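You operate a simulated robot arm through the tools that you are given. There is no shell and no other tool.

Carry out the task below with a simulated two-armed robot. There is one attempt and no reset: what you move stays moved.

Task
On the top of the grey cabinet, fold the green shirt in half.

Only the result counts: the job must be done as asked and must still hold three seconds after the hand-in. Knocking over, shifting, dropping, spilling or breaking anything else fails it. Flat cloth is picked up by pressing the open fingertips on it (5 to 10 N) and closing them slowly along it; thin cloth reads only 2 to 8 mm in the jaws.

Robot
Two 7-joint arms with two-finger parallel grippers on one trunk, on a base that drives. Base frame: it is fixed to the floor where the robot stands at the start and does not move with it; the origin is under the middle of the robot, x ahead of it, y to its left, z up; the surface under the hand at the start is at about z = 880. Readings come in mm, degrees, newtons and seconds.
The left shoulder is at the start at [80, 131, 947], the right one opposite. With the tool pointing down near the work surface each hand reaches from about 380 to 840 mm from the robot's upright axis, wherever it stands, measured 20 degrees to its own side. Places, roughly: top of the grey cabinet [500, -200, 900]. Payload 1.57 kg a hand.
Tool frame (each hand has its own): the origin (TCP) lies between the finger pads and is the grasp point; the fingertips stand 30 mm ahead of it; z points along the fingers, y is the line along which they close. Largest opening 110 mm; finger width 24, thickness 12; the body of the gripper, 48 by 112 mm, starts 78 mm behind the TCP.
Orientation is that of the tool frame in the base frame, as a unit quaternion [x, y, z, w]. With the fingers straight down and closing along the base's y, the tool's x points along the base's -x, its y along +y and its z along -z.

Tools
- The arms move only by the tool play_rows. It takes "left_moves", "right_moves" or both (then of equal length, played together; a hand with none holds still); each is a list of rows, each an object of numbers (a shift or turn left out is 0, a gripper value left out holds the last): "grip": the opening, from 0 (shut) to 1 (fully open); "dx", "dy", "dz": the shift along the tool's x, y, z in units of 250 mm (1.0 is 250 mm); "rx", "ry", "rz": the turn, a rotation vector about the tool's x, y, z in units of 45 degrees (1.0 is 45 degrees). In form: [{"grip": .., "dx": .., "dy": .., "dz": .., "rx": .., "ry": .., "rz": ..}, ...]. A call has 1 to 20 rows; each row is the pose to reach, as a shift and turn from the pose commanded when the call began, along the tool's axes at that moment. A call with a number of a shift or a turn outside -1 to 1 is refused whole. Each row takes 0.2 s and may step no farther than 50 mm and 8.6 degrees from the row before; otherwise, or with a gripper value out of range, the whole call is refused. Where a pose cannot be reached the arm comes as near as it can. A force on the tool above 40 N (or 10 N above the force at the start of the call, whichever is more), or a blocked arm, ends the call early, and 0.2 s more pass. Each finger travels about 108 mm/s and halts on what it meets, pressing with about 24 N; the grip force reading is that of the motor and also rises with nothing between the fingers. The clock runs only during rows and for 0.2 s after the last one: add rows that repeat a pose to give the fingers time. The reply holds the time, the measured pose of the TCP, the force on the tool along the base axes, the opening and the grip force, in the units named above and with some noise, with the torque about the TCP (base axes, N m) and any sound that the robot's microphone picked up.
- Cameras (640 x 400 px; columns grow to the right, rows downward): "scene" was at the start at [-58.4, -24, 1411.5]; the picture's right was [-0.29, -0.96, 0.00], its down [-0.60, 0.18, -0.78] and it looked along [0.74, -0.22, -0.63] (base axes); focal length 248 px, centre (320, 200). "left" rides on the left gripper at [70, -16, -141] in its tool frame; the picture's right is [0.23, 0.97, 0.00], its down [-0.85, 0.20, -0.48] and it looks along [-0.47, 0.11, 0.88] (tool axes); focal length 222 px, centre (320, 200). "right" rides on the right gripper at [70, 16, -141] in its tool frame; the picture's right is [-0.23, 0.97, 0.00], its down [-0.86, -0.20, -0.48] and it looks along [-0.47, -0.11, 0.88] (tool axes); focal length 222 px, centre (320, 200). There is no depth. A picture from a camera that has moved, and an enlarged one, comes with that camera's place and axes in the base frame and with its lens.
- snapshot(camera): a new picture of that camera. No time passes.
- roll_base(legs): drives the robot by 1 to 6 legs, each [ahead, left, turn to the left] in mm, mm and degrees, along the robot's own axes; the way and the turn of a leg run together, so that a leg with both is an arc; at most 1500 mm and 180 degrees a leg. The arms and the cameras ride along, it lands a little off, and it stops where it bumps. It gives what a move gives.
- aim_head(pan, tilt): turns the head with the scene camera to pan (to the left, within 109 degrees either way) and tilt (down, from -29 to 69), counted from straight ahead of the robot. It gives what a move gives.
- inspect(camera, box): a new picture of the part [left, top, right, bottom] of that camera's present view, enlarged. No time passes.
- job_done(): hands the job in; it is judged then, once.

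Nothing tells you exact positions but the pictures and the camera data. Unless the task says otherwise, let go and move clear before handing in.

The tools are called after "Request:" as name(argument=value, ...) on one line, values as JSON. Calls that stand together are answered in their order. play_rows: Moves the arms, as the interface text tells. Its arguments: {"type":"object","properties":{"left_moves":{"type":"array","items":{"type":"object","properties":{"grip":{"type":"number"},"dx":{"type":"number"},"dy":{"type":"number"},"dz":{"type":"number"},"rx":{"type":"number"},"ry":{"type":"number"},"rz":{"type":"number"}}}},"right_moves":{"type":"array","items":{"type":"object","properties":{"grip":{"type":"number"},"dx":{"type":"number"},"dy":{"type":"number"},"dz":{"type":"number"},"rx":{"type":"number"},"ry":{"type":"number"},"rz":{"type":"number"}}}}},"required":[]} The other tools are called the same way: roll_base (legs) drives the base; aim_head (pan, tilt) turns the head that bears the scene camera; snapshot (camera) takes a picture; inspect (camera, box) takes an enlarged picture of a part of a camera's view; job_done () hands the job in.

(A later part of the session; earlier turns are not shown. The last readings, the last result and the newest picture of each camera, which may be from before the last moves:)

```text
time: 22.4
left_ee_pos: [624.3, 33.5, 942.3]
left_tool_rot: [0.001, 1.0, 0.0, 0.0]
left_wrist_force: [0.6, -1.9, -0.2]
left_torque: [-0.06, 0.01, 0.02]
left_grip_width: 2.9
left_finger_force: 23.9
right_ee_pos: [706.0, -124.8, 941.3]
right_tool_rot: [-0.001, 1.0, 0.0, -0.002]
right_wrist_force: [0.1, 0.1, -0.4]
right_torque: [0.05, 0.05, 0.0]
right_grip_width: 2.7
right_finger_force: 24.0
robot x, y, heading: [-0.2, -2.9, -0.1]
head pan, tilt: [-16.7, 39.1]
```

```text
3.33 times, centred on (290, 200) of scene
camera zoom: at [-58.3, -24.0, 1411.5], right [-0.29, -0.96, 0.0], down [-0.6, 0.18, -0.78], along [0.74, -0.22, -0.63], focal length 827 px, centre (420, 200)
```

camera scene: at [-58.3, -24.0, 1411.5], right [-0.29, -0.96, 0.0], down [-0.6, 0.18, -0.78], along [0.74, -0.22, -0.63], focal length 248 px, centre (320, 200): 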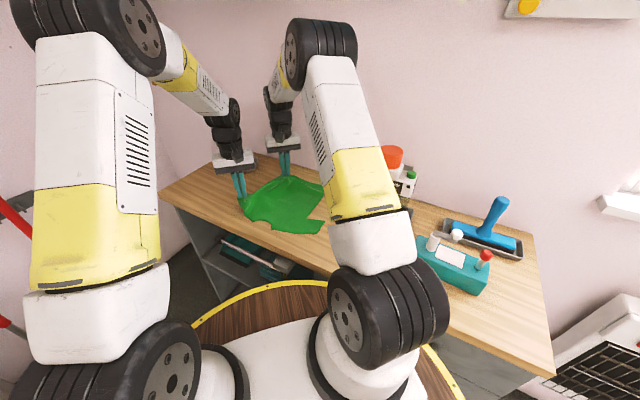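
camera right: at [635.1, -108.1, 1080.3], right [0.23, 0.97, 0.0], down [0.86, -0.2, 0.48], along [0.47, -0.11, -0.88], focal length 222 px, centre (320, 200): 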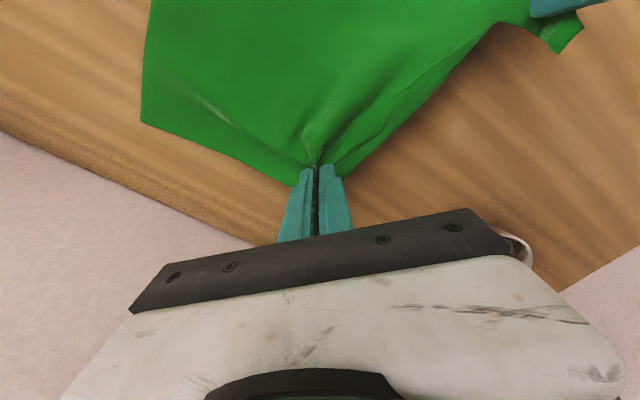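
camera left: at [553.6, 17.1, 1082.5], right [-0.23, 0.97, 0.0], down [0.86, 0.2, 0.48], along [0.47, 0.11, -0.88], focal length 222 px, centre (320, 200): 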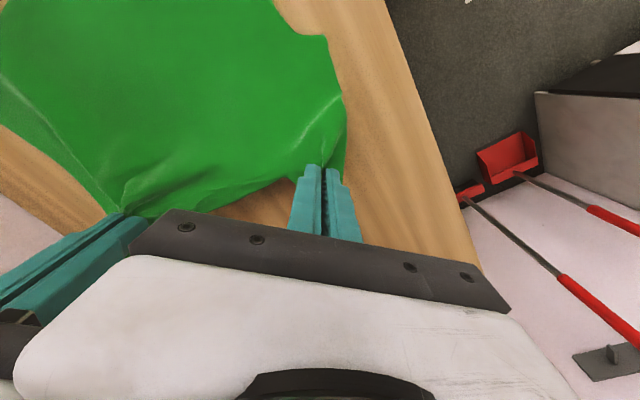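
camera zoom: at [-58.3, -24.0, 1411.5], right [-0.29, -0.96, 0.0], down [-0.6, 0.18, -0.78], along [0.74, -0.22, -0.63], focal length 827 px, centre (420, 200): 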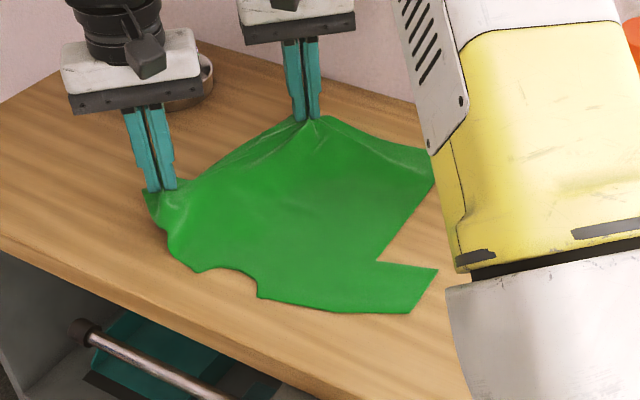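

Both hands hold the cloth firmly. The shirt has slid about 27 mm toward the left because the table is slippery, so its mid line now runs through about [699, -190] at the hem. I'll swing both hands up in an arc to stand the left half upright over the mid line.

Request:
play_rows(left_moves=[{"dx": 0.018, "dy": -0.021, "dz": -0.06, "grip": 0}, {"dx": 0.042, "dy": -0.048, "dz": -0.12}, {"dx": 0.076, "dy": -0.088, "dz": -0.18}, {"dx": 0.116, "dy": -0.133, "dz": -0.232}, {"dx": 0.16, "dy": -0.184, "dz": -0.272}, {"dx": 0.208, "dy": -0.238, "dz": -0.304}, {"dx": 0.26, "dy": -0.298, "dz": -0.324}, {"dx": 0.313, "dy": -0.359, "dz": -0.332}], right_moves=[{"dx": 0.003, "dy": -0.003, "dz": -0.016, "grip": 0}, {"dx": 0.008, "dy": -0.009, "dz": -0.032}, {"dx": 0.018, "dy": -0.021, "dz": -0.052}, {"dx": 0.034, "dy": -0.039, "dz": -0.072}, {"dx": 0.058, "dy": -0.066, "dz": -0.092}, {"dx": 0.084, "dy": -0.096, "dz": -0.108}, {"dx": 0.11, "dy": -0.127, "dz": -0.12}, {"dx": 0.139, "dy": -0.16, "dz": -0.128}])

Request:
snapshot(camera="scene")

Request:
snapshot(camera="left")

Request:
snapshot(camera="right")

Request:
inspect(camera="scene", box=[200, 130, 380, 250])

```text
time: 24.2
left_ee_pos: [546.3, -57.3, 1025.8]
left_tool_rot: [0.0, 1.0, 0.0, 0.0]
left_wrist_force: [0.8, -0.5, -0.6]
left_torque: [-0.05, -0.04, 0.02]
left_grip_width: 2.8
left_finger_force: 24.1
right_ee_pos: [670.3, -164.8, 973.7]
right_tool_rot: [0.0, 1.0, 0.001, 0.0]
right_wrist_force: [-1.1, 1.1, 1.0]
right_torque: [0.04, 0.06, 0.04]
right_grip_width: 2.9
right_finger_force: 23.8
robot x, y, heading: [2.0, 0.5, 0.2]
head pan, tilt: [-16.7, 39.1]
```

```text
taken
camera scene: at [-58.2, -23.8, 1411.5], right [-0.29, -0.96, 0.0], down [-0.6, 0.18, -0.78], along [0.74, -0.22, -0.63], focal length 248 px, centre (320, 200)
```

scene: 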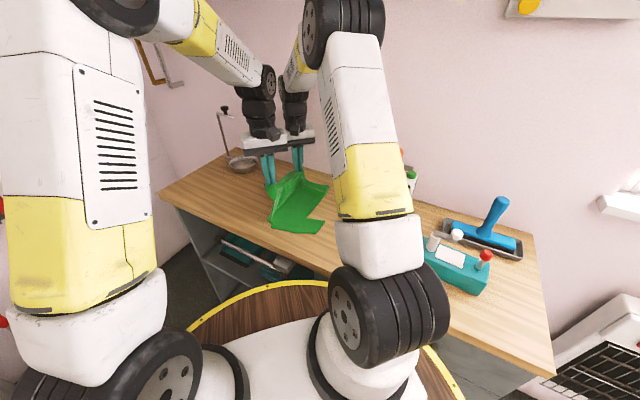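

```text
taken
camera left: at [476.5, -73.4, 1166.6], right [-0.23, 0.97, 0.0], down [0.85, 0.2, 0.48], along [0.47, 0.11, -0.88], focal length 222 px, centre (320, 200)
```

left: 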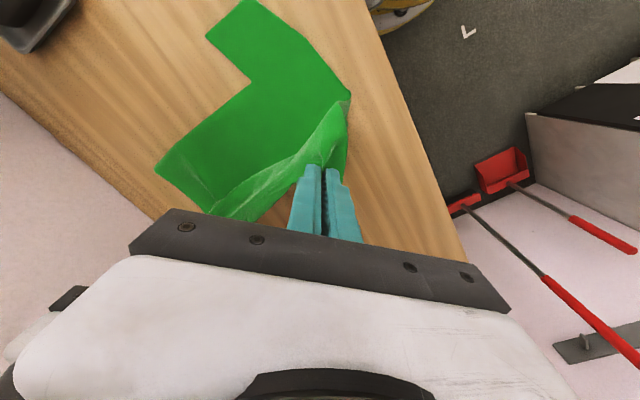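

```text
taken
camera right: at [600.0, -148.2, 1112.9], right [0.23, 0.97, 0.0], down [0.86, -0.2, 0.48], along [0.47, -0.11, -0.88], focal length 222 px, centre (320, 200)
```

right: 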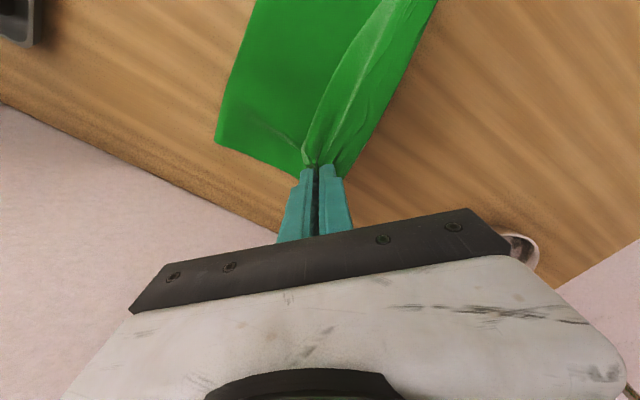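

```text
3.33 times, centred on (290, 190) of scene
camera zoom: at [-58.2, -23.8, 1411.5], right [-0.29, -0.96, 0.0], down [-0.6, 0.18, -0.78], along [0.74, -0.22, -0.63], focal length 827 px, centre (420, 233)
```

zoom: 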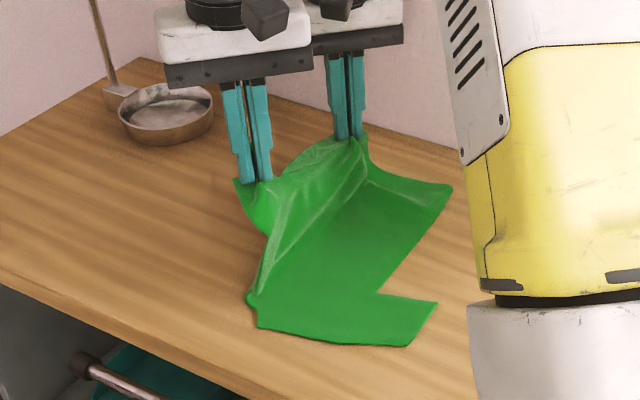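

The left half stands upright along the mid line and the right half stays flat. Now I'll carry it over to the right side, turning the hands 45 degrees clockwise on the way so the cloth lays out naturally.

Request:
play_rows(left_moves=[{"dx": 0.047, "dy": -0.054, "dz": 0.004, "rz": 0.167, "grip": 0}, {"dx": 0.095, "dy": -0.109, "dz": 0.02, "rz": 0.333}, {"dx": 0.142, "dy": -0.163, "dz": 0.044, "rz": 0.5}, {"dx": 0.187, "dy": -0.214, "dz": 0.08, "rz": 0.667}, {"dx": 0.229, "dy": -0.262, "dz": 0.128, "rz": 0.833}, {"dx": 0.263, "dy": -0.302, "dz": 0.18, "rz": 1.0}], right_moves=[{"dx": 0.026, "dy": -0.03, "dz": 0.004, "rz": 0.167, "grip": 0}, {"dx": 0.053, "dy": -0.06, "dz": 0.012, "rz": 0.333}, {"dx": 0.079, "dy": -0.09, "dz": 0.024, "rz": 0.5}, {"dx": 0.102, "dy": -0.118, "dz": 0.044, "rz": 0.667}, {"dx": 0.124, "dy": -0.142, "dz": 0.068, "rz": 0.833}, {"dx": 0.145, "dy": -0.166, "dz": 0.096, "rz": 1.0}])

Request:
snapshot(camera="scene")

Request:
snapshot(camera="left")

Request:
snapshot(camera="right")

Request:
inspect(camera="scene", box=[200, 130, 380, 250])

```text
time: 25.6
left_ee_pos: [478.1, -132.6, 981.5]
left_tool_rot: [0.383, 0.924, 0.0, 0.001]
left_wrist_force: [2.0, -1.4, -0.5]
left_torque: [-0.05, -0.08, 0.05]
left_grip_width: 2.9
left_finger_force: 23.9
right_ee_pos: [634.8, -206.4, 949.7]
right_tool_rot: [0.384, 0.923, 0.0, 0.0]
right_wrist_force: [-1.9, 0.6, -0.4]
right_torque: [0.02, 0.06, 0.06]
right_grip_width: 3.1
right_finger_force: 24.5
robot x, y, heading: [-1.1, -2.4, -0.3]
head pan, tilt: [-16.7, 39.1]
```

```text
taken
camera scene: at [-58.4, -23.9, 1411.5], right [-0.29, -0.96, 0.0], down [-0.6, 0.18, -0.78], along [0.74, -0.22, -0.63], focal length 248 px, centre (320, 200)
```

scene: 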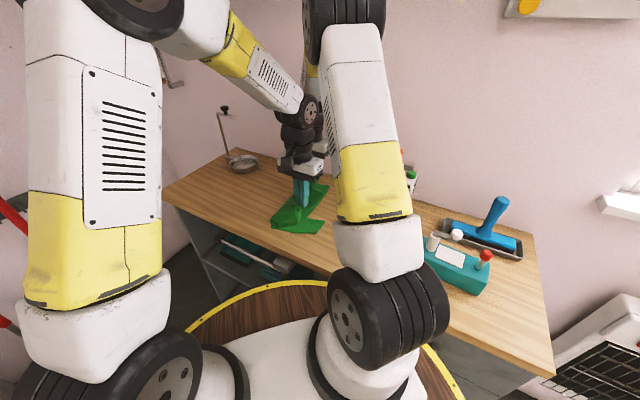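

```text
taken
camera left: at [417.4, -94.0, 1122.0], right [0.53, 0.85, 0.0], down [0.74, -0.47, 0.48], along [0.41, -0.25, -0.88], focal length 222 px, centre (320, 200)
```

left: 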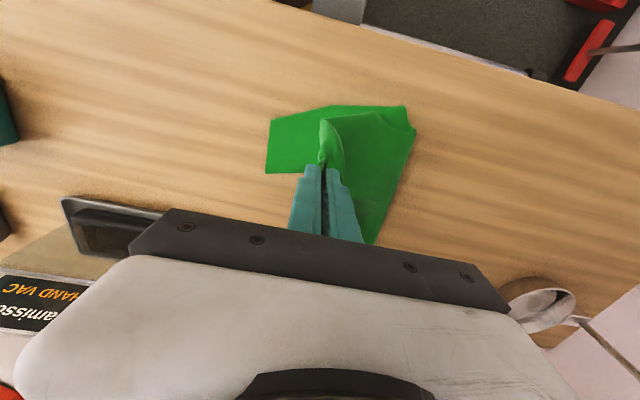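

```text
taken
camera right: at [595.8, -145.4, 1088.9], right [0.85, 0.53, 0.0], down [0.46, -0.75, 0.48], along [0.25, -0.41, -0.88], focal length 222 px, centre (320, 200)
```

right: 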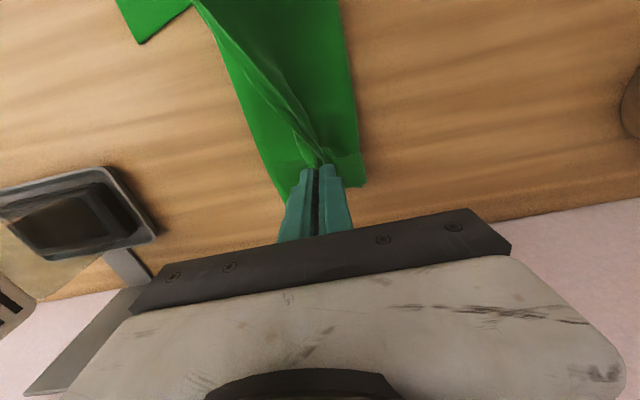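

```text
3.33 times, centred on (290, 190) of scene
camera zoom: at [-58.4, -23.9, 1411.5], right [-0.29, -0.96, 0.0], down [-0.6, 0.18, -0.78], along [0.74, -0.22, -0.63], focal length 827 px, centre (420, 233)
```

zoom: 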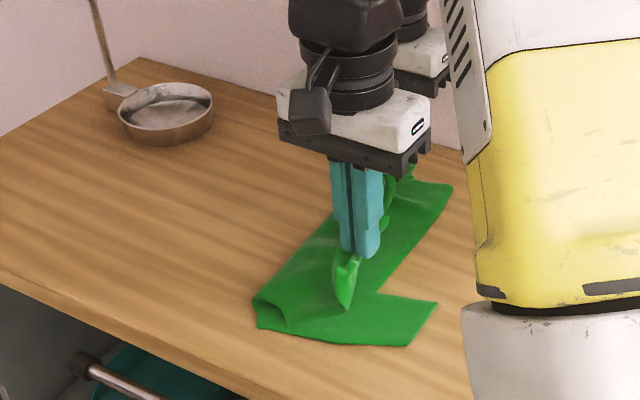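

The left half is curling over cleanly onto the right half, and the arms are clear of each other. I'll bring both hands down with a slight overshoot so the loose corners lay outward.

Request:
play_rows(left_moves=[{"dx": -0.004, "dy": -0.052, "dz": 0.032, "grip": 0}, {"dx": -0.007, "dy": -0.096, "dz": 0.072}, {"dx": -0.009, "dy": -0.124, "dz": 0.112}, {"dx": -0.009, "dy": -0.136, "dz": 0.152}, {"dx": -0.009, "dy": -0.128, "dz": 0.192}, {"dx": -0.008, "dy": -0.112, "dz": 0.224}, {"dx": -0.007, "dy": -0.104, "dz": 0.244}], right_moves=[{"dx": -0.002, "dy": -0.028, "dz": 0.016, "grip": 0}, {"dx": -0.004, "dy": -0.056, "dz": 0.032}, {"dx": -0.005, "dy": -0.076, "dz": 0.052}, {"dx": -0.006, "dy": -0.084, "dz": 0.076}, {"dx": -0.006, "dy": -0.08, "dz": 0.096}, {"dx": -0.005, "dy": -0.068, "dz": 0.116}, {"dx": -0.004, "dy": -0.06, "dz": 0.128}])

Request:
snapshot(camera="scene")

Request:
snapshot(camera="left")

Request:
snapshot(camera="right")

Request:
inspect(camera="scene", box=[230, 150, 380, 250])

```text
time: 27.2
left_ee_pos: [459.6, -151.9, 917.9]
left_tool_rot: [0.382, 0.924, 0.0, 0.0]
left_wrist_force: [1.5, -0.4, 1.0]
left_torque: [-0.01, -0.08, 0.05]
left_grip_width: 2.8
left_finger_force: 24.2
right_ee_pos: [624.0, -217.1, 917.5]
right_tool_rot: [0.383, 0.924, 0.0, 0.0]
right_wrist_force: [-2.6, 0.3, 4.9]
right_torque: [0.01, 0.12, 0.07]
right_grip_width: 3.2
right_finger_force: 24.0
robot x, y, heading: [-1.8, -0.8, -0.3]
head pan, tilt: [-16.7, 39.1]
```

```text
taken
camera scene: at [-58.7, -24.0, 1411.5], right [-0.29, -0.96, 0.0], down [-0.6, 0.18, -0.78], along [0.74, -0.22, -0.63], focal length 248 px, centre (320, 200)
```

scene: 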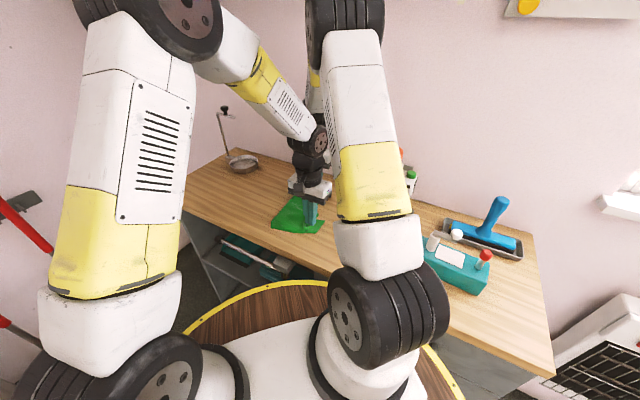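

```text
taken
camera left: at [400.6, -113.7, 1059.9], right [0.53, 0.85, 0.0], down [0.75, -0.46, 0.48], along [0.41, -0.25, -0.88], focal length 222 px, centre (320, 200)
```

left: 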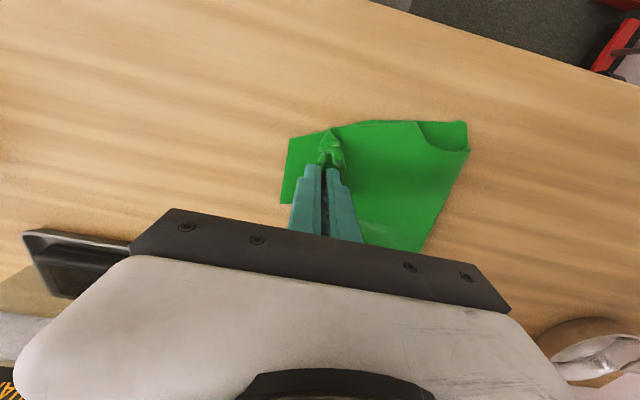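

```text
taken
camera right: at [586.1, -156.5, 1056.6], right [0.85, 0.53, 0.0], down [0.46, -0.75, 0.48], along [0.25, -0.41, -0.88], focal length 222 px, centre (320, 200)
```

right: 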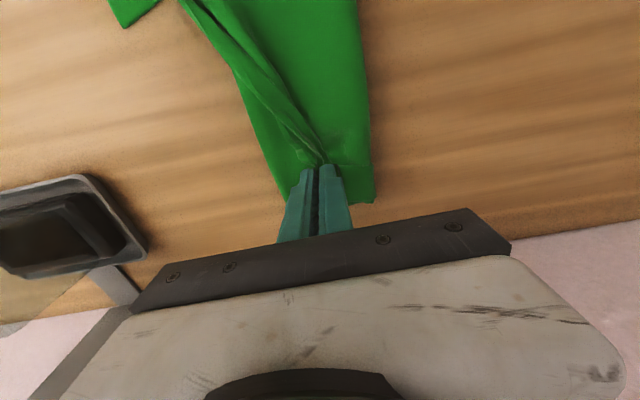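

```text
4.00 times, centred on (305, 200) of scene
camera zoom: at [-58.7, -24.0, 1411.5], right [-0.29, -0.96, 0.0], down [-0.6, 0.18, -0.78], along [0.74, -0.22, -0.63], focal length 992 px, centre (380, 200)
```

zoom: 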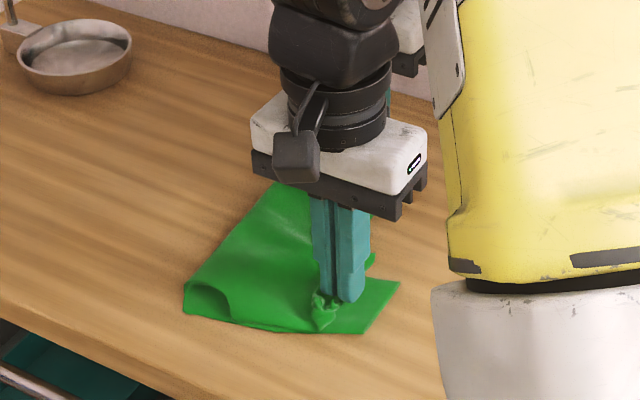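

The fold has come over well. I'll zoom in on both hands before releasing to check alignment.

Request:
inspect(camera="right", box=[160, 0, 480, 200])

Request:
inspect(camera="left", box=[240, 90, 500, 260])

```text
2.00 times, centred on (320, 100) of right
camera zoom: at [586.1, -156.5, 1056.6], right [0.85, 0.53, 0.0], down [0.46, -0.75, 0.48], along [0.25, -0.41, -0.88], focal length 444 px, centre (320, 400)
```

zoom: 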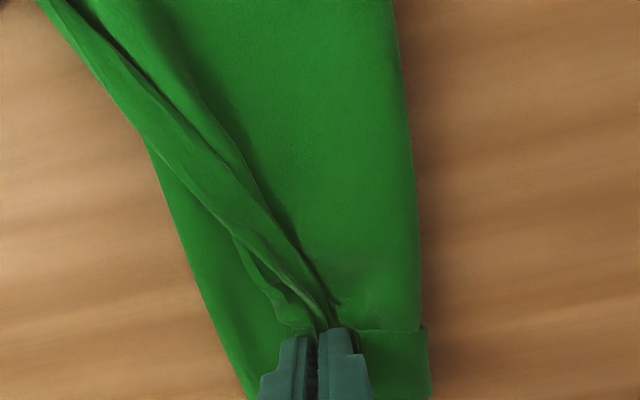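

```text
2.35 times, centred on (370, 175) of left
camera zoom: at [400.6, -113.7, 1059.9], right [0.53, 0.85, 0.0], down [0.75, -0.46, 0.48], along [0.41, -0.25, -0.88], focal length 523 px, centre (202, 259)
```

zoom: 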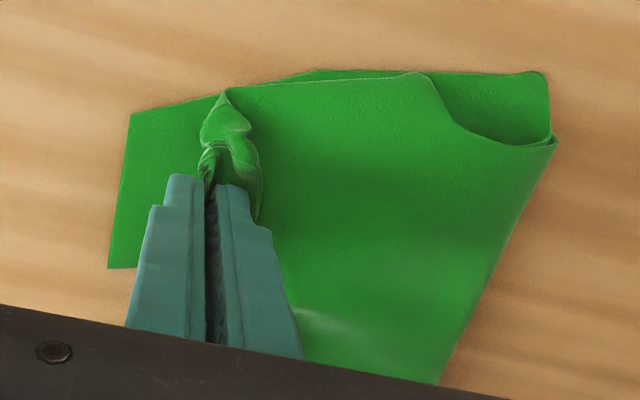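

The top layer is in position with its loose sleeve and hem corners gathered at the fingertips. I'll lower the left hand a touch into light contact, then open both slowly so the fingers spread the gathered cloth flat.

Request:
play_rows(left_moves=[{"dz": 0.006}, {"dz": 0.012}, {"dz": 0.012}], right_moves=[{"dz": 0.0}, {"dz": 0.0}, {"dz": 0.0}])

```text
time: 28.0
left_ee_pos: [459.4, -151.8, 916.2]
left_tool_rot: [0.383, 0.924, 0.001, 0.0]
left_wrist_force: [1.1, -0.5, 3.4]
left_torque: [0.0, -0.05, 0.0]
left_grip_width: 2.7
left_finger_force: 24.4
right_ee_pos: [624.7, -217.0, 917.2]
right_tool_rot: [0.383, 0.924, 0.0, 0.0]
right_wrist_force: [-2.7, -0.1, 5.2]
right_torque: [0.02, 0.11, 0.05]
right_grip_width: 2.5
right_finger_force: 23.9
robot x, y, heading: [1.6, -3.3, -0.1]
head pan, tilt: [-16.7, 39.1]
```

Request:
play_rows(left_moves=[{"grip": 0.03}, {"grip": 0.06}, {"grip": 0.09}, {"grip": 0.12}, {"grip": 0.15}, {"grip": 0.18}, {"grip": 0.21}, {"grip": 0.24}, {"grip": 0.27}, {"grip": 0.3}], right_moves=[{"grip": 0.03}, {"grip": 0.06}, {"grip": 0.09}, {"grip": 0.12}, {"grip": 0.15}, {"grip": 0.18}, {"grip": 0.21}, {"grip": 0.24}, {"grip": 0.27}, {"grip": 0.3}])

Request:
inspect(camera="right", box=[160, 0, 480, 200])

Request:
inspect(camera="left", box=[240, 90, 500, 260])

```text
time: 30.2
left_ee_pos: [461.6, -152.9, 916.5]
left_tool_rot: [0.383, 0.924, 0.0, 0.0]
left_wrist_force: [-1.2, -0.3, 2.6]
left_torque: [0.01, -0.03, 0.0]
left_grip_width: 32.3
left_finger_force: 0.1
right_ee_pos: [624.1, -218.0, 916.9]
right_tool_rot: [0.383, 0.924, 0.0, 0.0]
right_wrist_force: [-0.3, -0.1, 1.3]
right_torque: [-0.02, 0.04, -0.01]
right_grip_width: 32.7
right_finger_force: 0.1
robot x, y, heading: [1.5, 0.3, -0.0]
head pan, tilt: [-16.7, 39.1]
```

```text
2.00 times, centred on (320, 100) of right
camera zoom: at [586.1, -156.4, 1056.3], right [0.85, 0.53, 0.0], down [0.46, -0.75, 0.48], along [0.25, -0.41, -0.88], focal length 444 px, centre (320, 400)
```

zoom: 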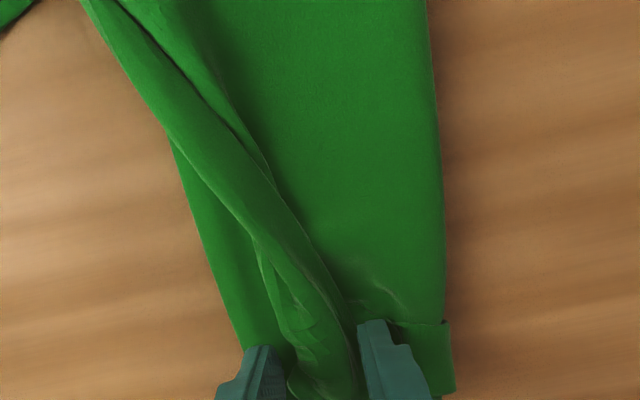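

```text
2.35 times, centred on (370, 175) of left
camera zoom: at [400.6, -114.0, 1056.6], right [0.53, 0.85, 0.0], down [0.75, -0.46, 0.48], along [0.41, -0.25, -0.88], focal length 523 px, centre (202, 259)
```

zoom: 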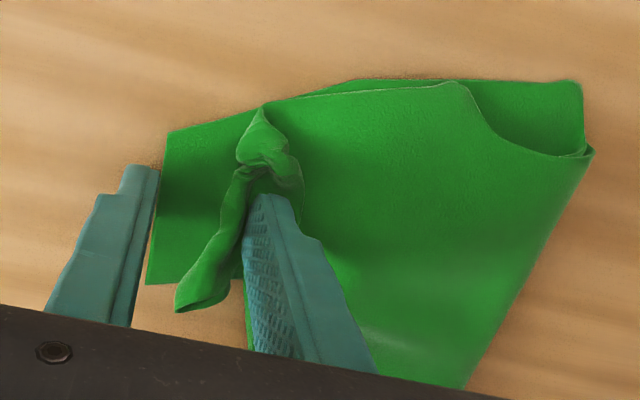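

The grips are released, and some cloth stays rolled up along the sleeve end and side edge of the top layer. I'll lift both hands straight up and look at the whole thing.

Request:
play_rows(left_moves=[{"dz": -0.06}, {"dz": -0.14}, {"dz": -0.24}, {"dz": -0.36}, {"dz": -0.5}, {"dz": -0.6}], right_moves=[{"dz": -0.06}, {"dz": -0.14}, {"dz": -0.24}, {"dz": -0.36}, {"dz": -0.5}, {"dz": -0.6}])

Request:
snapshot(camera="right")

Request:
snapshot(camera="left")

Request:
inspect(camera="scene", box=[230, 150, 380, 250])

```text
time: 31.6
left_ee_pos: [459.3, -151.6, 1067.4]
left_tool_rot: [0.383, 0.924, 0.0, 0.0]
left_wrist_force: [0.5, 0.0, 0.1]
left_torque: [0.02, 0.06, 0.02]
left_grip_width: 33.0
left_finger_force: 0.0
right_ee_pos: [625.4, -215.9, 1067.0]
right_tool_rot: [0.383, 0.924, 0.0, 0.001]
right_wrist_force: [1.5, -0.2, -0.7]
right_torque: [0.01, 0.0, -0.01]
right_grip_width: 33.0
right_finger_force: 0.1
robot x, y, heading: [-1.5, -5.0, -0.1]
head pan, tilt: [-16.7, 39.1]
```

```text
taken
camera right: at [585.5, -154.4, 1206.4], right [0.85, 0.53, 0.0], down [0.46, -0.75, 0.48], along [0.25, -0.41, -0.88], focal length 222 px, centre (320, 200)
```

right: 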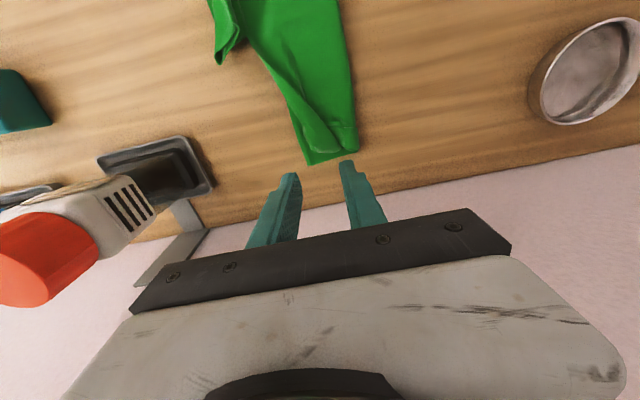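

```text
taken
camera left: at [400.3, -112.8, 1208.0], right [0.53, 0.85, 0.0], down [0.75, -0.46, 0.48], along [0.41, -0.25, -0.88], focal length 222 px, centre (320, 200)
```

left: 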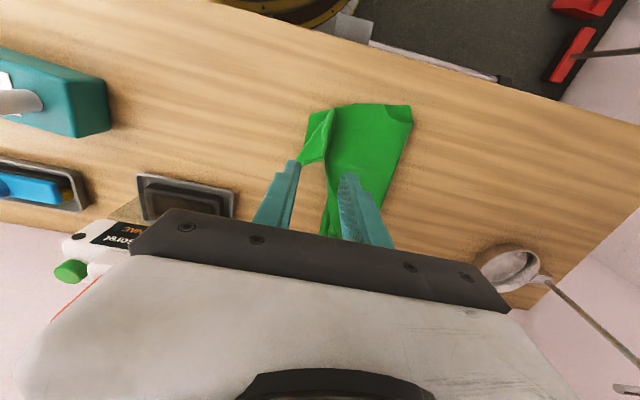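

```text
4.00 times, centred on (305, 200) of scene
camera zoom: at [-58.2, -24.1, 1411.5], right [-0.29, -0.96, 0.0], down [-0.6, 0.18, -0.78], along [0.74, -0.22, -0.63], focal length 992 px, centre (380, 200)
```

zoom: 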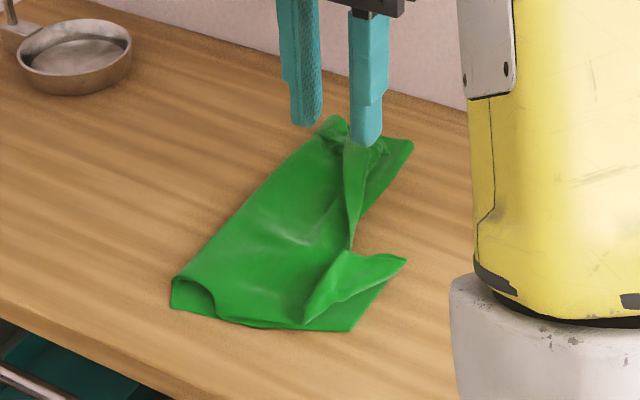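

The body is folded over, but the top sleeve is twisted and the top side edge is rolled, leaving a strip of the bottom layer showing. I'll clear the left hand and use the right camera to look down at the shirt.

Request:
play_rows(left_moves=[{"dx": 0.066, "dy": 0.122, "dz": -0.05}, {"dx": 0.132, "dy": 0.245, "dz": -0.1}, {"dx": 0.198, "dy": 0.367, "dz": -0.1}, {"dx": 0.264, "dy": 0.49, "dz": -0.1}, {"dx": 0.33, "dy": 0.612, "dz": -0.1}, {"dx": 0.396, "dy": 0.735, "dz": -0.1}])

Request:
play_rows(right_moves=[{"dx": 0.07, "dz": -0.05}, {"dx": 0.14, "dz": -0.1}, {"dx": 0.21, "dz": -0.15}, {"dx": 0.28, "dz": -0.2}, {"dx": 0.35, "dz": -0.2}, {"dx": 0.42, "dz": -0.2}])

Request:
snapshot(camera="right")

Request:
snapshot(camera="scene")

Request:
inspect(camera="scene", box=[230, 150, 380, 250])

```text
time: 33.0
left_ee_pos: [521.0, 49.0, 1088.1]
left_tool_rot: [0.383, 0.924, 0.0, 0.0]
left_wrist_force: [0.1, -0.2, -0.2]
left_torque: [0.03, 0.02, -0.01]
left_grip_width: 33.0
left_finger_force: 0.0
right_ee_pos: [624.2, -216.5, 1066.6]
right_tool_rot: [0.382, 0.924, 0.0, 0.001]
right_wrist_force: [0.0, -0.1, 0.3]
right_torque: [0.0, 0.01, -0.01]
right_grip_width: 33.1
right_finger_force: 0.1
robot x, y, heading: [-1.8, -1.5, -0.0]
head pan, tilt: [-16.7, 39.1]
```

```text
time: 34.4
left_ee_pos: [522.1, 48.9, 1090.7]
left_tool_rot: [0.383, 0.924, 0.0, 0.0]
left_wrist_force: [-0.9, -0.5, -0.8]
left_torque: [-0.02, 0.04, -0.01]
left_grip_width: 32.9
left_finger_force: 0.0
right_ee_pos: [549.7, -144.1, 1117.4]
right_tool_rot: [0.382, 0.924, 0.0, 0.001]
right_wrist_force: [0.6, -0.9, -0.3]
right_torque: [0.02, -0.01, -0.01]
right_grip_width: 32.9
right_finger_force: 0.1
robot x, y, heading: [3.2, -0.6, 0.5]
head pan, tilt: [-16.7, 39.1]
```

```text
taken
camera right: at [511.3, -82.3, 1256.0], right [0.85, 0.53, 0.0], down [0.46, -0.75, 0.48], along [0.25, -0.41, -0.88], focal length 222 px, centre (320, 200)
```

right: 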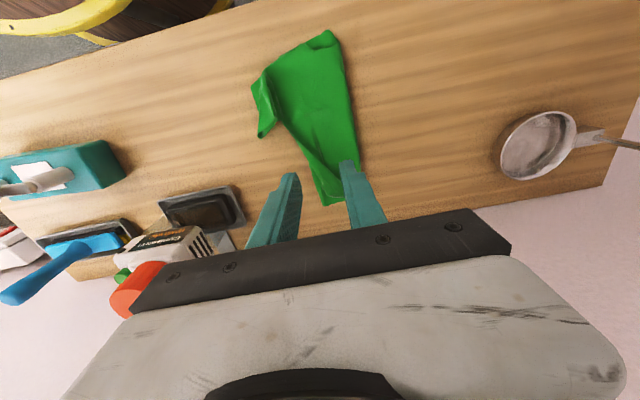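

```text
taken
camera scene: at [-58.3, -24.0, 1411.5], right [-0.29, -0.96, 0.0], down [-0.6, 0.18, -0.78], along [0.74, -0.22, -0.63], focal length 248 px, centre (320, 200)
```

scene: 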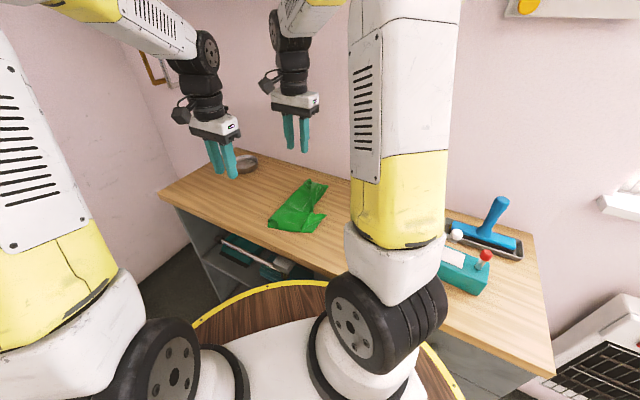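

```text
4.00 times, centred on (305, 200) of scene
camera zoom: at [-58.3, -24.0, 1411.5], right [-0.29, -0.96, 0.0], down [-0.6, 0.18, -0.78], along [0.74, -0.22, -0.63], focal length 992 px, centre (380, 200)
```

zoom: 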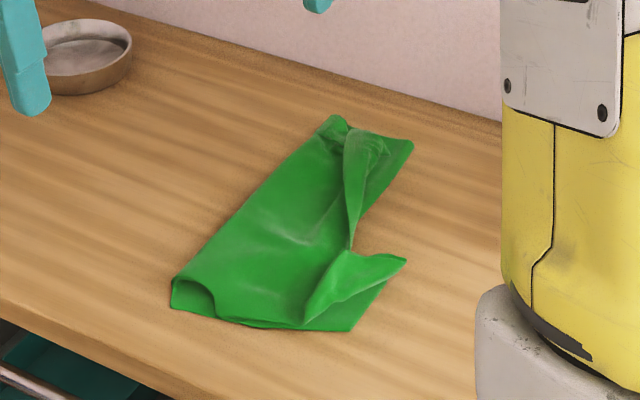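

Request:
inspect(camera="right", box=[210, 10, 410, 135])

Request:
inspect(camera="right", box=[240, 110, 400, 210])

Request:
inspect(camera="scene", box=[260, 170, 345, 240])

```text
3.20 times, centred on (310, 72) of right
camera zoom: at [511.3, -82.3, 1256.0], right [0.85, 0.53, 0.0], down [0.46, -0.75, 0.48], along [0.25, -0.41, -0.88], focal length 711 px, centre (352, 608)
```

zoom: 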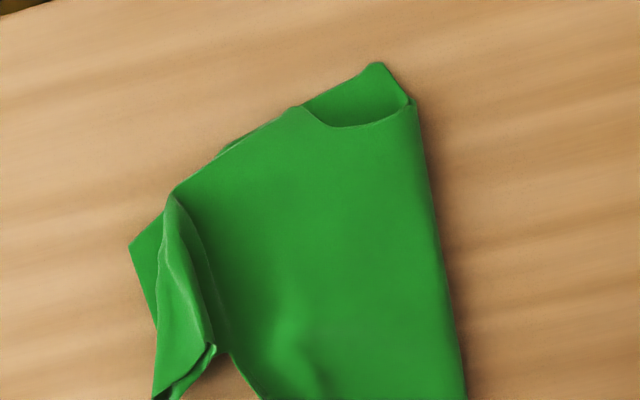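

```text
4.00 times, centred on (320, 160) of right
camera zoom: at [511.3, -82.3, 1256.0], right [0.85, 0.53, 0.0], down [0.46, -0.75, 0.48], along [0.25, -0.41, -0.88], focal length 888 px, centre (320, 360)
```

zoom: 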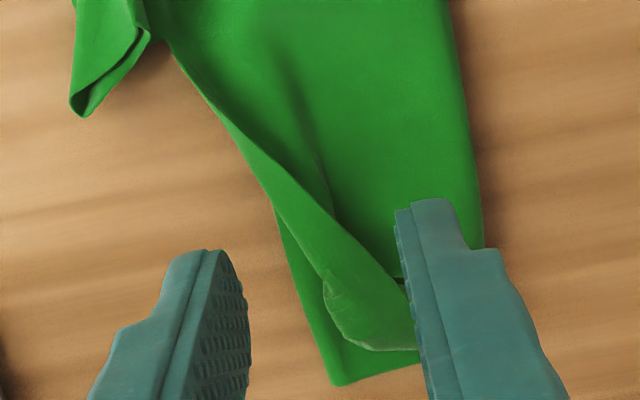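

```text
5.71 times, centred on (302, 205) of scene
camera zoom: at [-58.3, -24.0, 1411.5], right [-0.29, -0.96, 0.0], down [-0.6, 0.18, -0.78], along [0.74, -0.22, -0.63], focal length 1417 px, centre (420, 171)
```

zoom: 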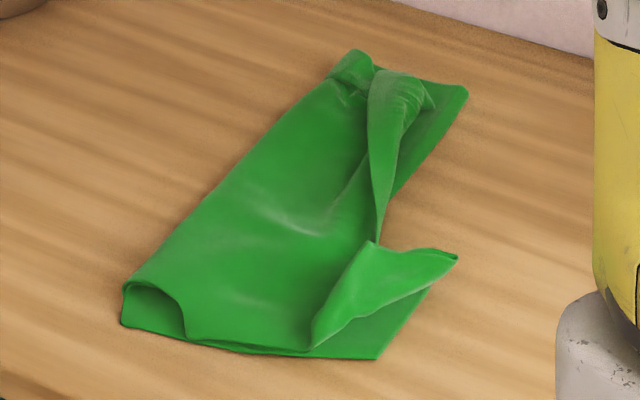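

The shirt is folded in half lengthwise. The top layer's hem corner is turned back on itself and the top sleeve is partly folded. I'll take a closer look at the hem before deciding how to tidy it.

Request:
play_rows(right_moves=[{"dx": -0.1, "dz": 0.1}, {"dx": -0.2, "dz": 0.2}, {"dx": -0.3, "dz": 0.3}, {"dx": -0.38, "dz": 0.38}])

Request:
inspect(camera="right", box=[200, 0, 440, 150])

Request:
snapshot(camera="left")

```text
time: 35.4
left_ee_pos: [521.2, 51.2, 1090.8]
left_tool_rot: [0.382, 0.924, 0.001, 0.0]
left_wrist_force: [-0.4, 0.2, 1.0]
left_torque: [-0.01, -0.03, 0.01]
left_grip_width: 33.2
left_finger_force: 0.0
right_ee_pos: [618.9, -212.2, 1022.3]
right_tool_rot: [0.383, 0.924, 0.0, 0.0]
right_wrist_force: [-0.3, -0.3, 0.3]
right_torque: [-0.02, -0.03, -0.01]
right_grip_width: 32.9
right_finger_force: 0.0
robot x, y, heading: [-0.3, 0.4, 0.1]
head pan, tilt: [-16.7, 39.1]
```

```text
2.67 times, centred on (320, 75) of right
camera zoom: at [579.2, -150.9, 1161.7], right [0.85, 0.53, 0.0], down [0.46, -0.75, 0.48], along [0.25, -0.41, -0.88], focal length 592 px, centre (320, 533)
```

zoom: 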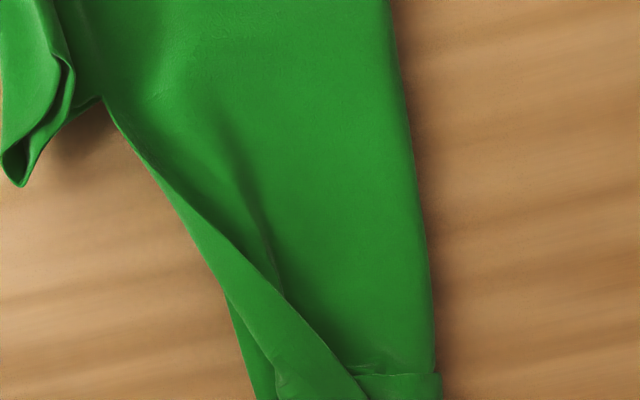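

```text
taken
camera left: at [461.3, 87.9, 1230.8], right [0.53, 0.85, 0.0], down [0.75, -0.46, 0.48], along [0.41, -0.25, -0.88], focal length 222 px, centre (320, 200)
```

left: 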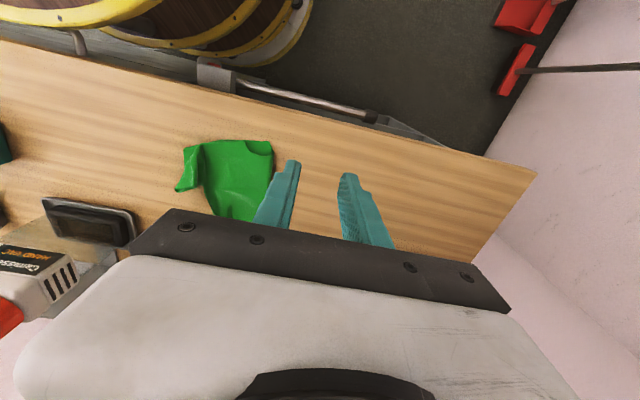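

Request:
inspect(camera="right", box=[260, 100, 400, 190])

Request:
inspect(camera="left", box=[160, 125, 300, 225])

```text
4.44 times, centred on (330, 145) of right
camera zoom: at [579.2, -150.9, 1161.7], right [0.85, 0.53, 0.0], down [0.46, -0.75, 0.48], along [0.25, -0.41, -0.88], focal length 987 px, centre (276, 444)
```

zoom: 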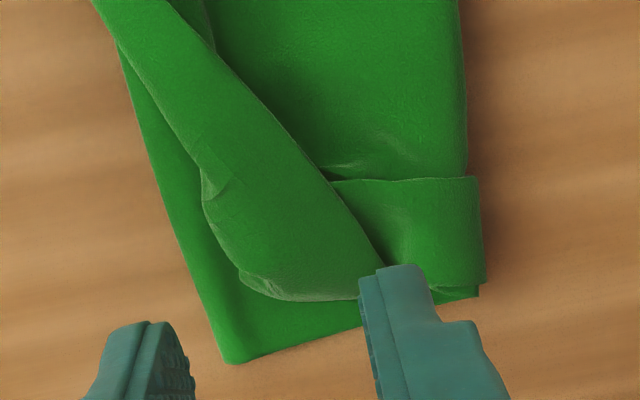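

```text
4.00 times, centred on (230, 175) of left
camera zoom: at [461.3, 87.9, 1230.8], right [0.53, 0.85, 0.0], down [0.75, -0.46, 0.48], along [0.41, -0.25, -0.88], focal length 888 px, centre (680, 300)
```

zoom: 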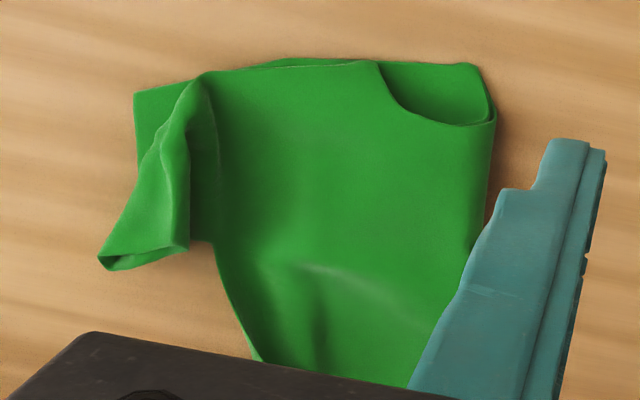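

The fold line rolled about 20-25 mm too far: at the hem the bottom layer is only about 76 mm wide, with the excess bunched up in the top layer. I'd rather redo it accurately, so I'll return both hands to the bunched ridges where I released them, re-grip them and unfold.

Request:
play_rows(left_moves=[{"dx": -0.066, "dy": -0.122, "grip": 0.3}, {"dx": -0.132, "dy": -0.245}, {"dx": -0.198, "dy": -0.367}, {"dx": -0.264, "dy": -0.49}, {"dx": -0.33, "dy": -0.612}, {"dx": -0.396, "dy": -0.735, "dz": 0.05}, {"dx": -0.396, "dy": -0.735, "dz": 0.2}, {"dx": -0.396, "dy": -0.735, "dz": 0.35}, {"dx": -0.396, "dy": -0.735, "dz": 0.5}, {"dx": -0.396, "dy": -0.735, "dz": 0.6}], right_moves=[{"dx": -0.04, "grip": 0.3}, {"dx": -0.04, "dz": 0.02}, {"dx": -0.04, "dz": 0.06}, {"dx": -0.04, "dz": 0.1}, {"dx": -0.04, "dz": 0.14}, {"dx": -0.04, "dz": 0.18}, {"dx": -0.04, "dz": 0.22}, {"dx": -0.04, "dz": 0.26}, {"dx": -0.04, "dz": 0.3}, {"dx": -0.04, "dz": 0.32}])

Request:
inspect(camera="right", box=[220, 60, 420, 185])

Request:
inspect(camera="left", box=[220, 80, 440, 220])

```text
time: 37.6
left_ee_pos: [461.8, -153.1, 941.1]
left_tool_rot: [0.384, 0.924, 0.0, 0.001]
left_wrist_force: [0.8, 0.6, 0.6]
left_torque: [-0.01, 0.02, -0.01]
left_grip_width: 33.0
left_finger_force: 0.0
right_ee_pos: [625.3, -215.0, 942.0]
right_tool_rot: [0.382, 0.924, 0.0, 0.0]
right_wrist_force: [-0.5, -0.8, 0.4]
right_torque: [-0.03, -0.04, -0.04]
right_grip_width: 33.0
right_finger_force: 0.0
robot x, y, heading: [2.5, 1.1, -0.0]
head pan, tilt: [-16.7, 39.1]
```

```text
3.20 times, centred on (320, 122) of right
camera zoom: at [585.8, -154.3, 1081.7], right [0.85, 0.53, 0.0], down [0.46, -0.75, 0.48], along [0.25, -0.41, -0.88], focal length 711 px, centre (320, 448)
```

zoom: 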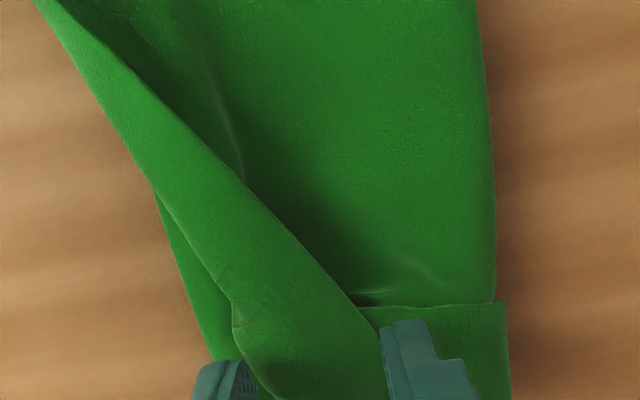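

```text
2.86 times, centred on (330, 150) of left
camera zoom: at [401.5, -115.7, 1081.6], right [0.53, 0.85, 0.0], down [0.75, -0.47, 0.48], along [0.41, -0.25, -0.88], focal length 635 px, centre (291, 343)
```

zoom: 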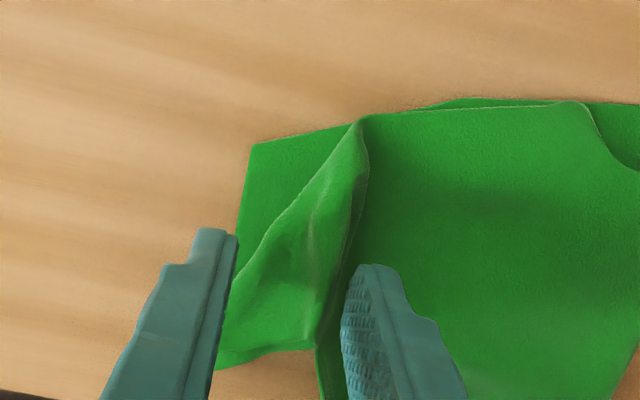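

The fingers straddle the bunched sleeve panel and hem strip. I'll lower to just above the bottom layer and close to regrip the top layer only.

Request:
play_rows(left_moves=[{"dz": 0.04}, {"dz": 0.07}, {"dz": 0.09}, {"dz": 0.098}, {"dz": 0.098, "grip": 0.26}, {"dz": 0.098, "grip": 0.22}, {"dz": 0.098, "grip": 0.18}, {"dz": 0.098, "grip": 0.14}, {"dz": 0.098, "grip": 0.1}, {"dz": 0.098, "grip": 0.06}, {"dz": 0.098, "grip": 0.03}, {"dz": 0.098, "grip": 0}, {"dz": 0.098, "grip": 0}, {"dz": 0.098, "grip": 0}], right_moves=[{"dz": 0.04}, {"dz": 0.07}, {"dz": 0.09}, {"dz": 0.1}, {"dz": 0.1, "grip": 0.26}, {"dz": 0.1, "grip": 0.22}, {"dz": 0.1, "grip": 0.18}, {"dz": 0.1, "grip": 0.14}, {"dz": 0.1, "grip": 0.1}, {"dz": 0.1, "grip": 0.06}, {"dz": 0.1, "grip": 0.03}, {"dz": 0.1, "grip": 0}, {"dz": 0.1, "grip": 0}, {"dz": 0.1, "grip": 0}])

Request:
inspect(camera="right", box=[220, 60, 420, 185])

Request:
inspect(camera="left", box=[220, 80, 440, 220])

```text
time: 40.6
left_ee_pos: [462.7, -152.3, 916.5]
left_tool_rot: [0.383, 0.924, 0.0, 0.001]
left_wrist_force: [0.3, -0.4, 0.2]
left_torque: [-0.02, -0.09, 0.02]
left_grip_width: 3.7
left_finger_force: 24.2
right_ee_pos: [624.9, -216.0, 917.2]
right_tool_rot: [0.382, 0.924, 0.001, 0.001]
right_wrist_force: [-0.2, 0.2, 0.0]
right_torque: [-0.01, -0.01, 0.01]
right_grip_width: 4.3
right_finger_force: 24.4
robot x, y, heading: [-2.3, 1.3, -0.0]
head pan, tilt: [-16.7, 39.1]
```

```text
3.20 times, centred on (320, 122) of right
camera zoom: at [586.2, -155.2, 1056.0], right [0.85, 0.53, 0.0], down [0.46, -0.75, 0.48], along [0.25, -0.41, -0.88], focal length 711 px, centre (320, 448)
```

zoom: 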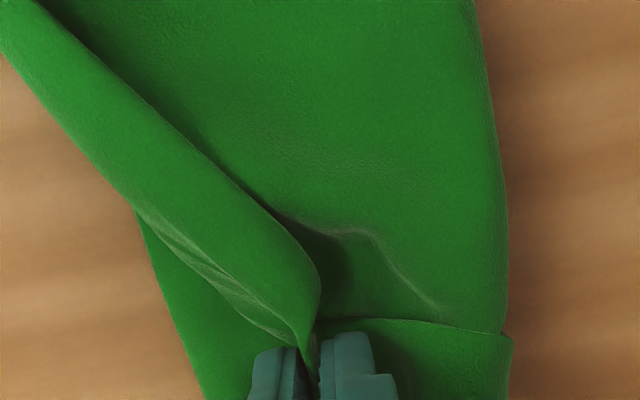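

```text
2.86 times, centred on (330, 150) of left
camera zoom: at [402.0, -114.1, 1057.1], right [0.53, 0.85, 0.0], down [0.75, -0.46, 0.48], along [0.41, -0.25, -0.88], focal length 635 px, centre (291, 343)
```

zoom: 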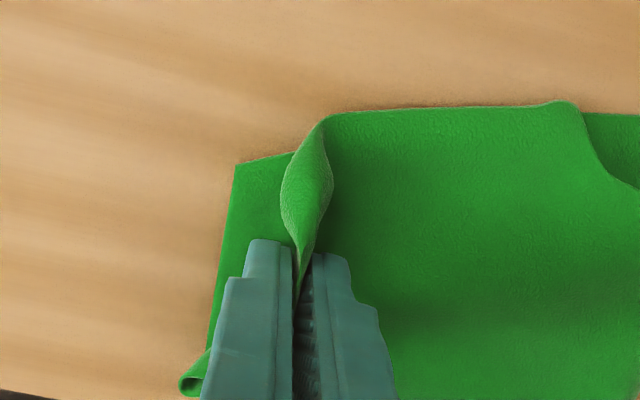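

Both hold 3.7-4.3 mm of cloth. I'll lift gently along the reverse arc and check that only the top layer comes up.

Request:
play_rows(left_moves=[{"dy": 0.012, "dz": -0.06, "grip": 0}, {"dx": 0.002, "dy": 0.032, "dz": -0.12}, {"dx": 0.004, "dy": 0.056, "dz": -0.18}, {"dx": 0.006, "dy": 0.088, "dz": -0.232}], right_moves=[{"dy": 0.004, "dz": -0.032, "grip": 0}, {"dx": 0.001, "dy": 0.012, "dz": -0.064}, {"dx": 0.002, "dy": 0.024, "dz": -0.092}, {"dx": 0.003, "dy": 0.044, "dz": -0.12}])

Request:
snapshot(camera="right")

Request:
snapshot(camera="left")

Request:
inspect(camera="scene", box=[230, 150, 380, 250])

```text
time: 41.6
left_ee_pos: [475.6, -134.6, 973.0]
left_tool_rot: [0.382, 0.924, 0.0, 0.0]
left_wrist_force: [0.0, -0.8, 0.3]
left_torque: [0.02, -0.03, 0.02]
left_grip_width: 3.6
left_finger_force: 24.0
right_ee_pos: [631.9, -207.5, 948.1]
right_tool_rot: [0.383, 0.924, 0.001, 0.001]
right_wrist_force: [0.3, 0.0, 0.0]
right_torque: [0.01, 0.0, -0.04]
right_grip_width: 4.3
right_finger_force: 24.4
robot x, y, heading: [2.0, 0.9, 0.2]
head pan, tilt: [-16.7, 39.1]
```

```text
taken
camera right: at [593.5, -146.9, 1087.0], right [0.85, 0.53, 0.0], down [0.46, -0.75, 0.48], along [0.25, -0.41, -0.88], focal length 222 px, centre (320, 200)
```

right: 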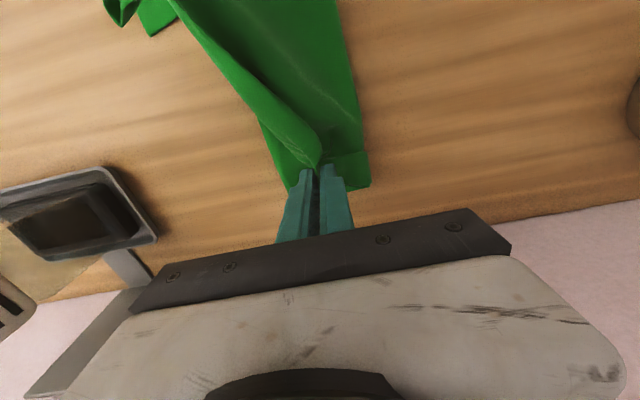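

```text
taken
camera left: at [416.6, -96.6, 1114.7], right [0.53, 0.85, 0.0], down [0.75, -0.46, 0.48], along [0.41, -0.25, -0.88], focal length 222 px, centre (320, 200)
```

left: 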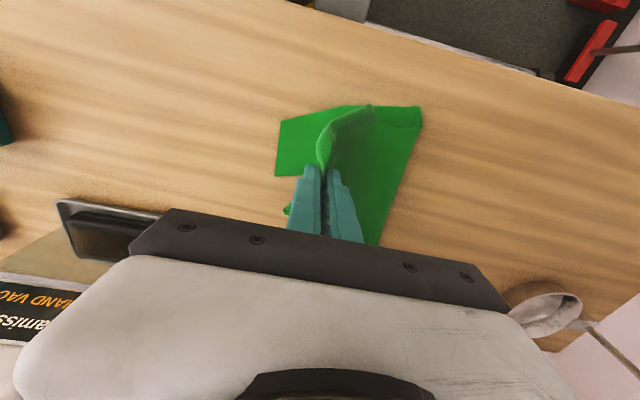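

```text
4.00 times, centred on (305, 200) of scene
camera zoom: at [-58.4, -24.1, 1411.5], right [-0.29, -0.96, 0.0], down [-0.6, 0.18, -0.78], along [0.74, -0.22, -0.63], focal length 992 px, centre (380, 200)
```

zoom: 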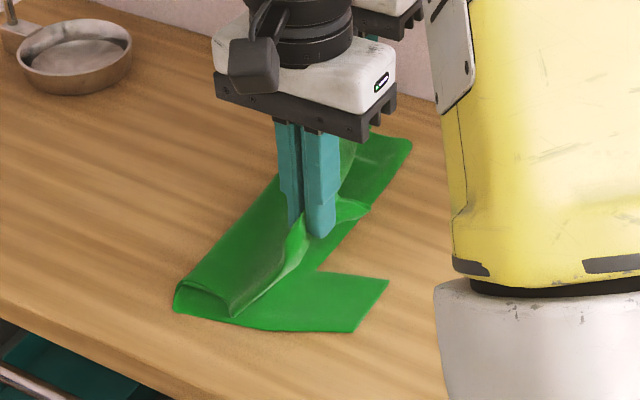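

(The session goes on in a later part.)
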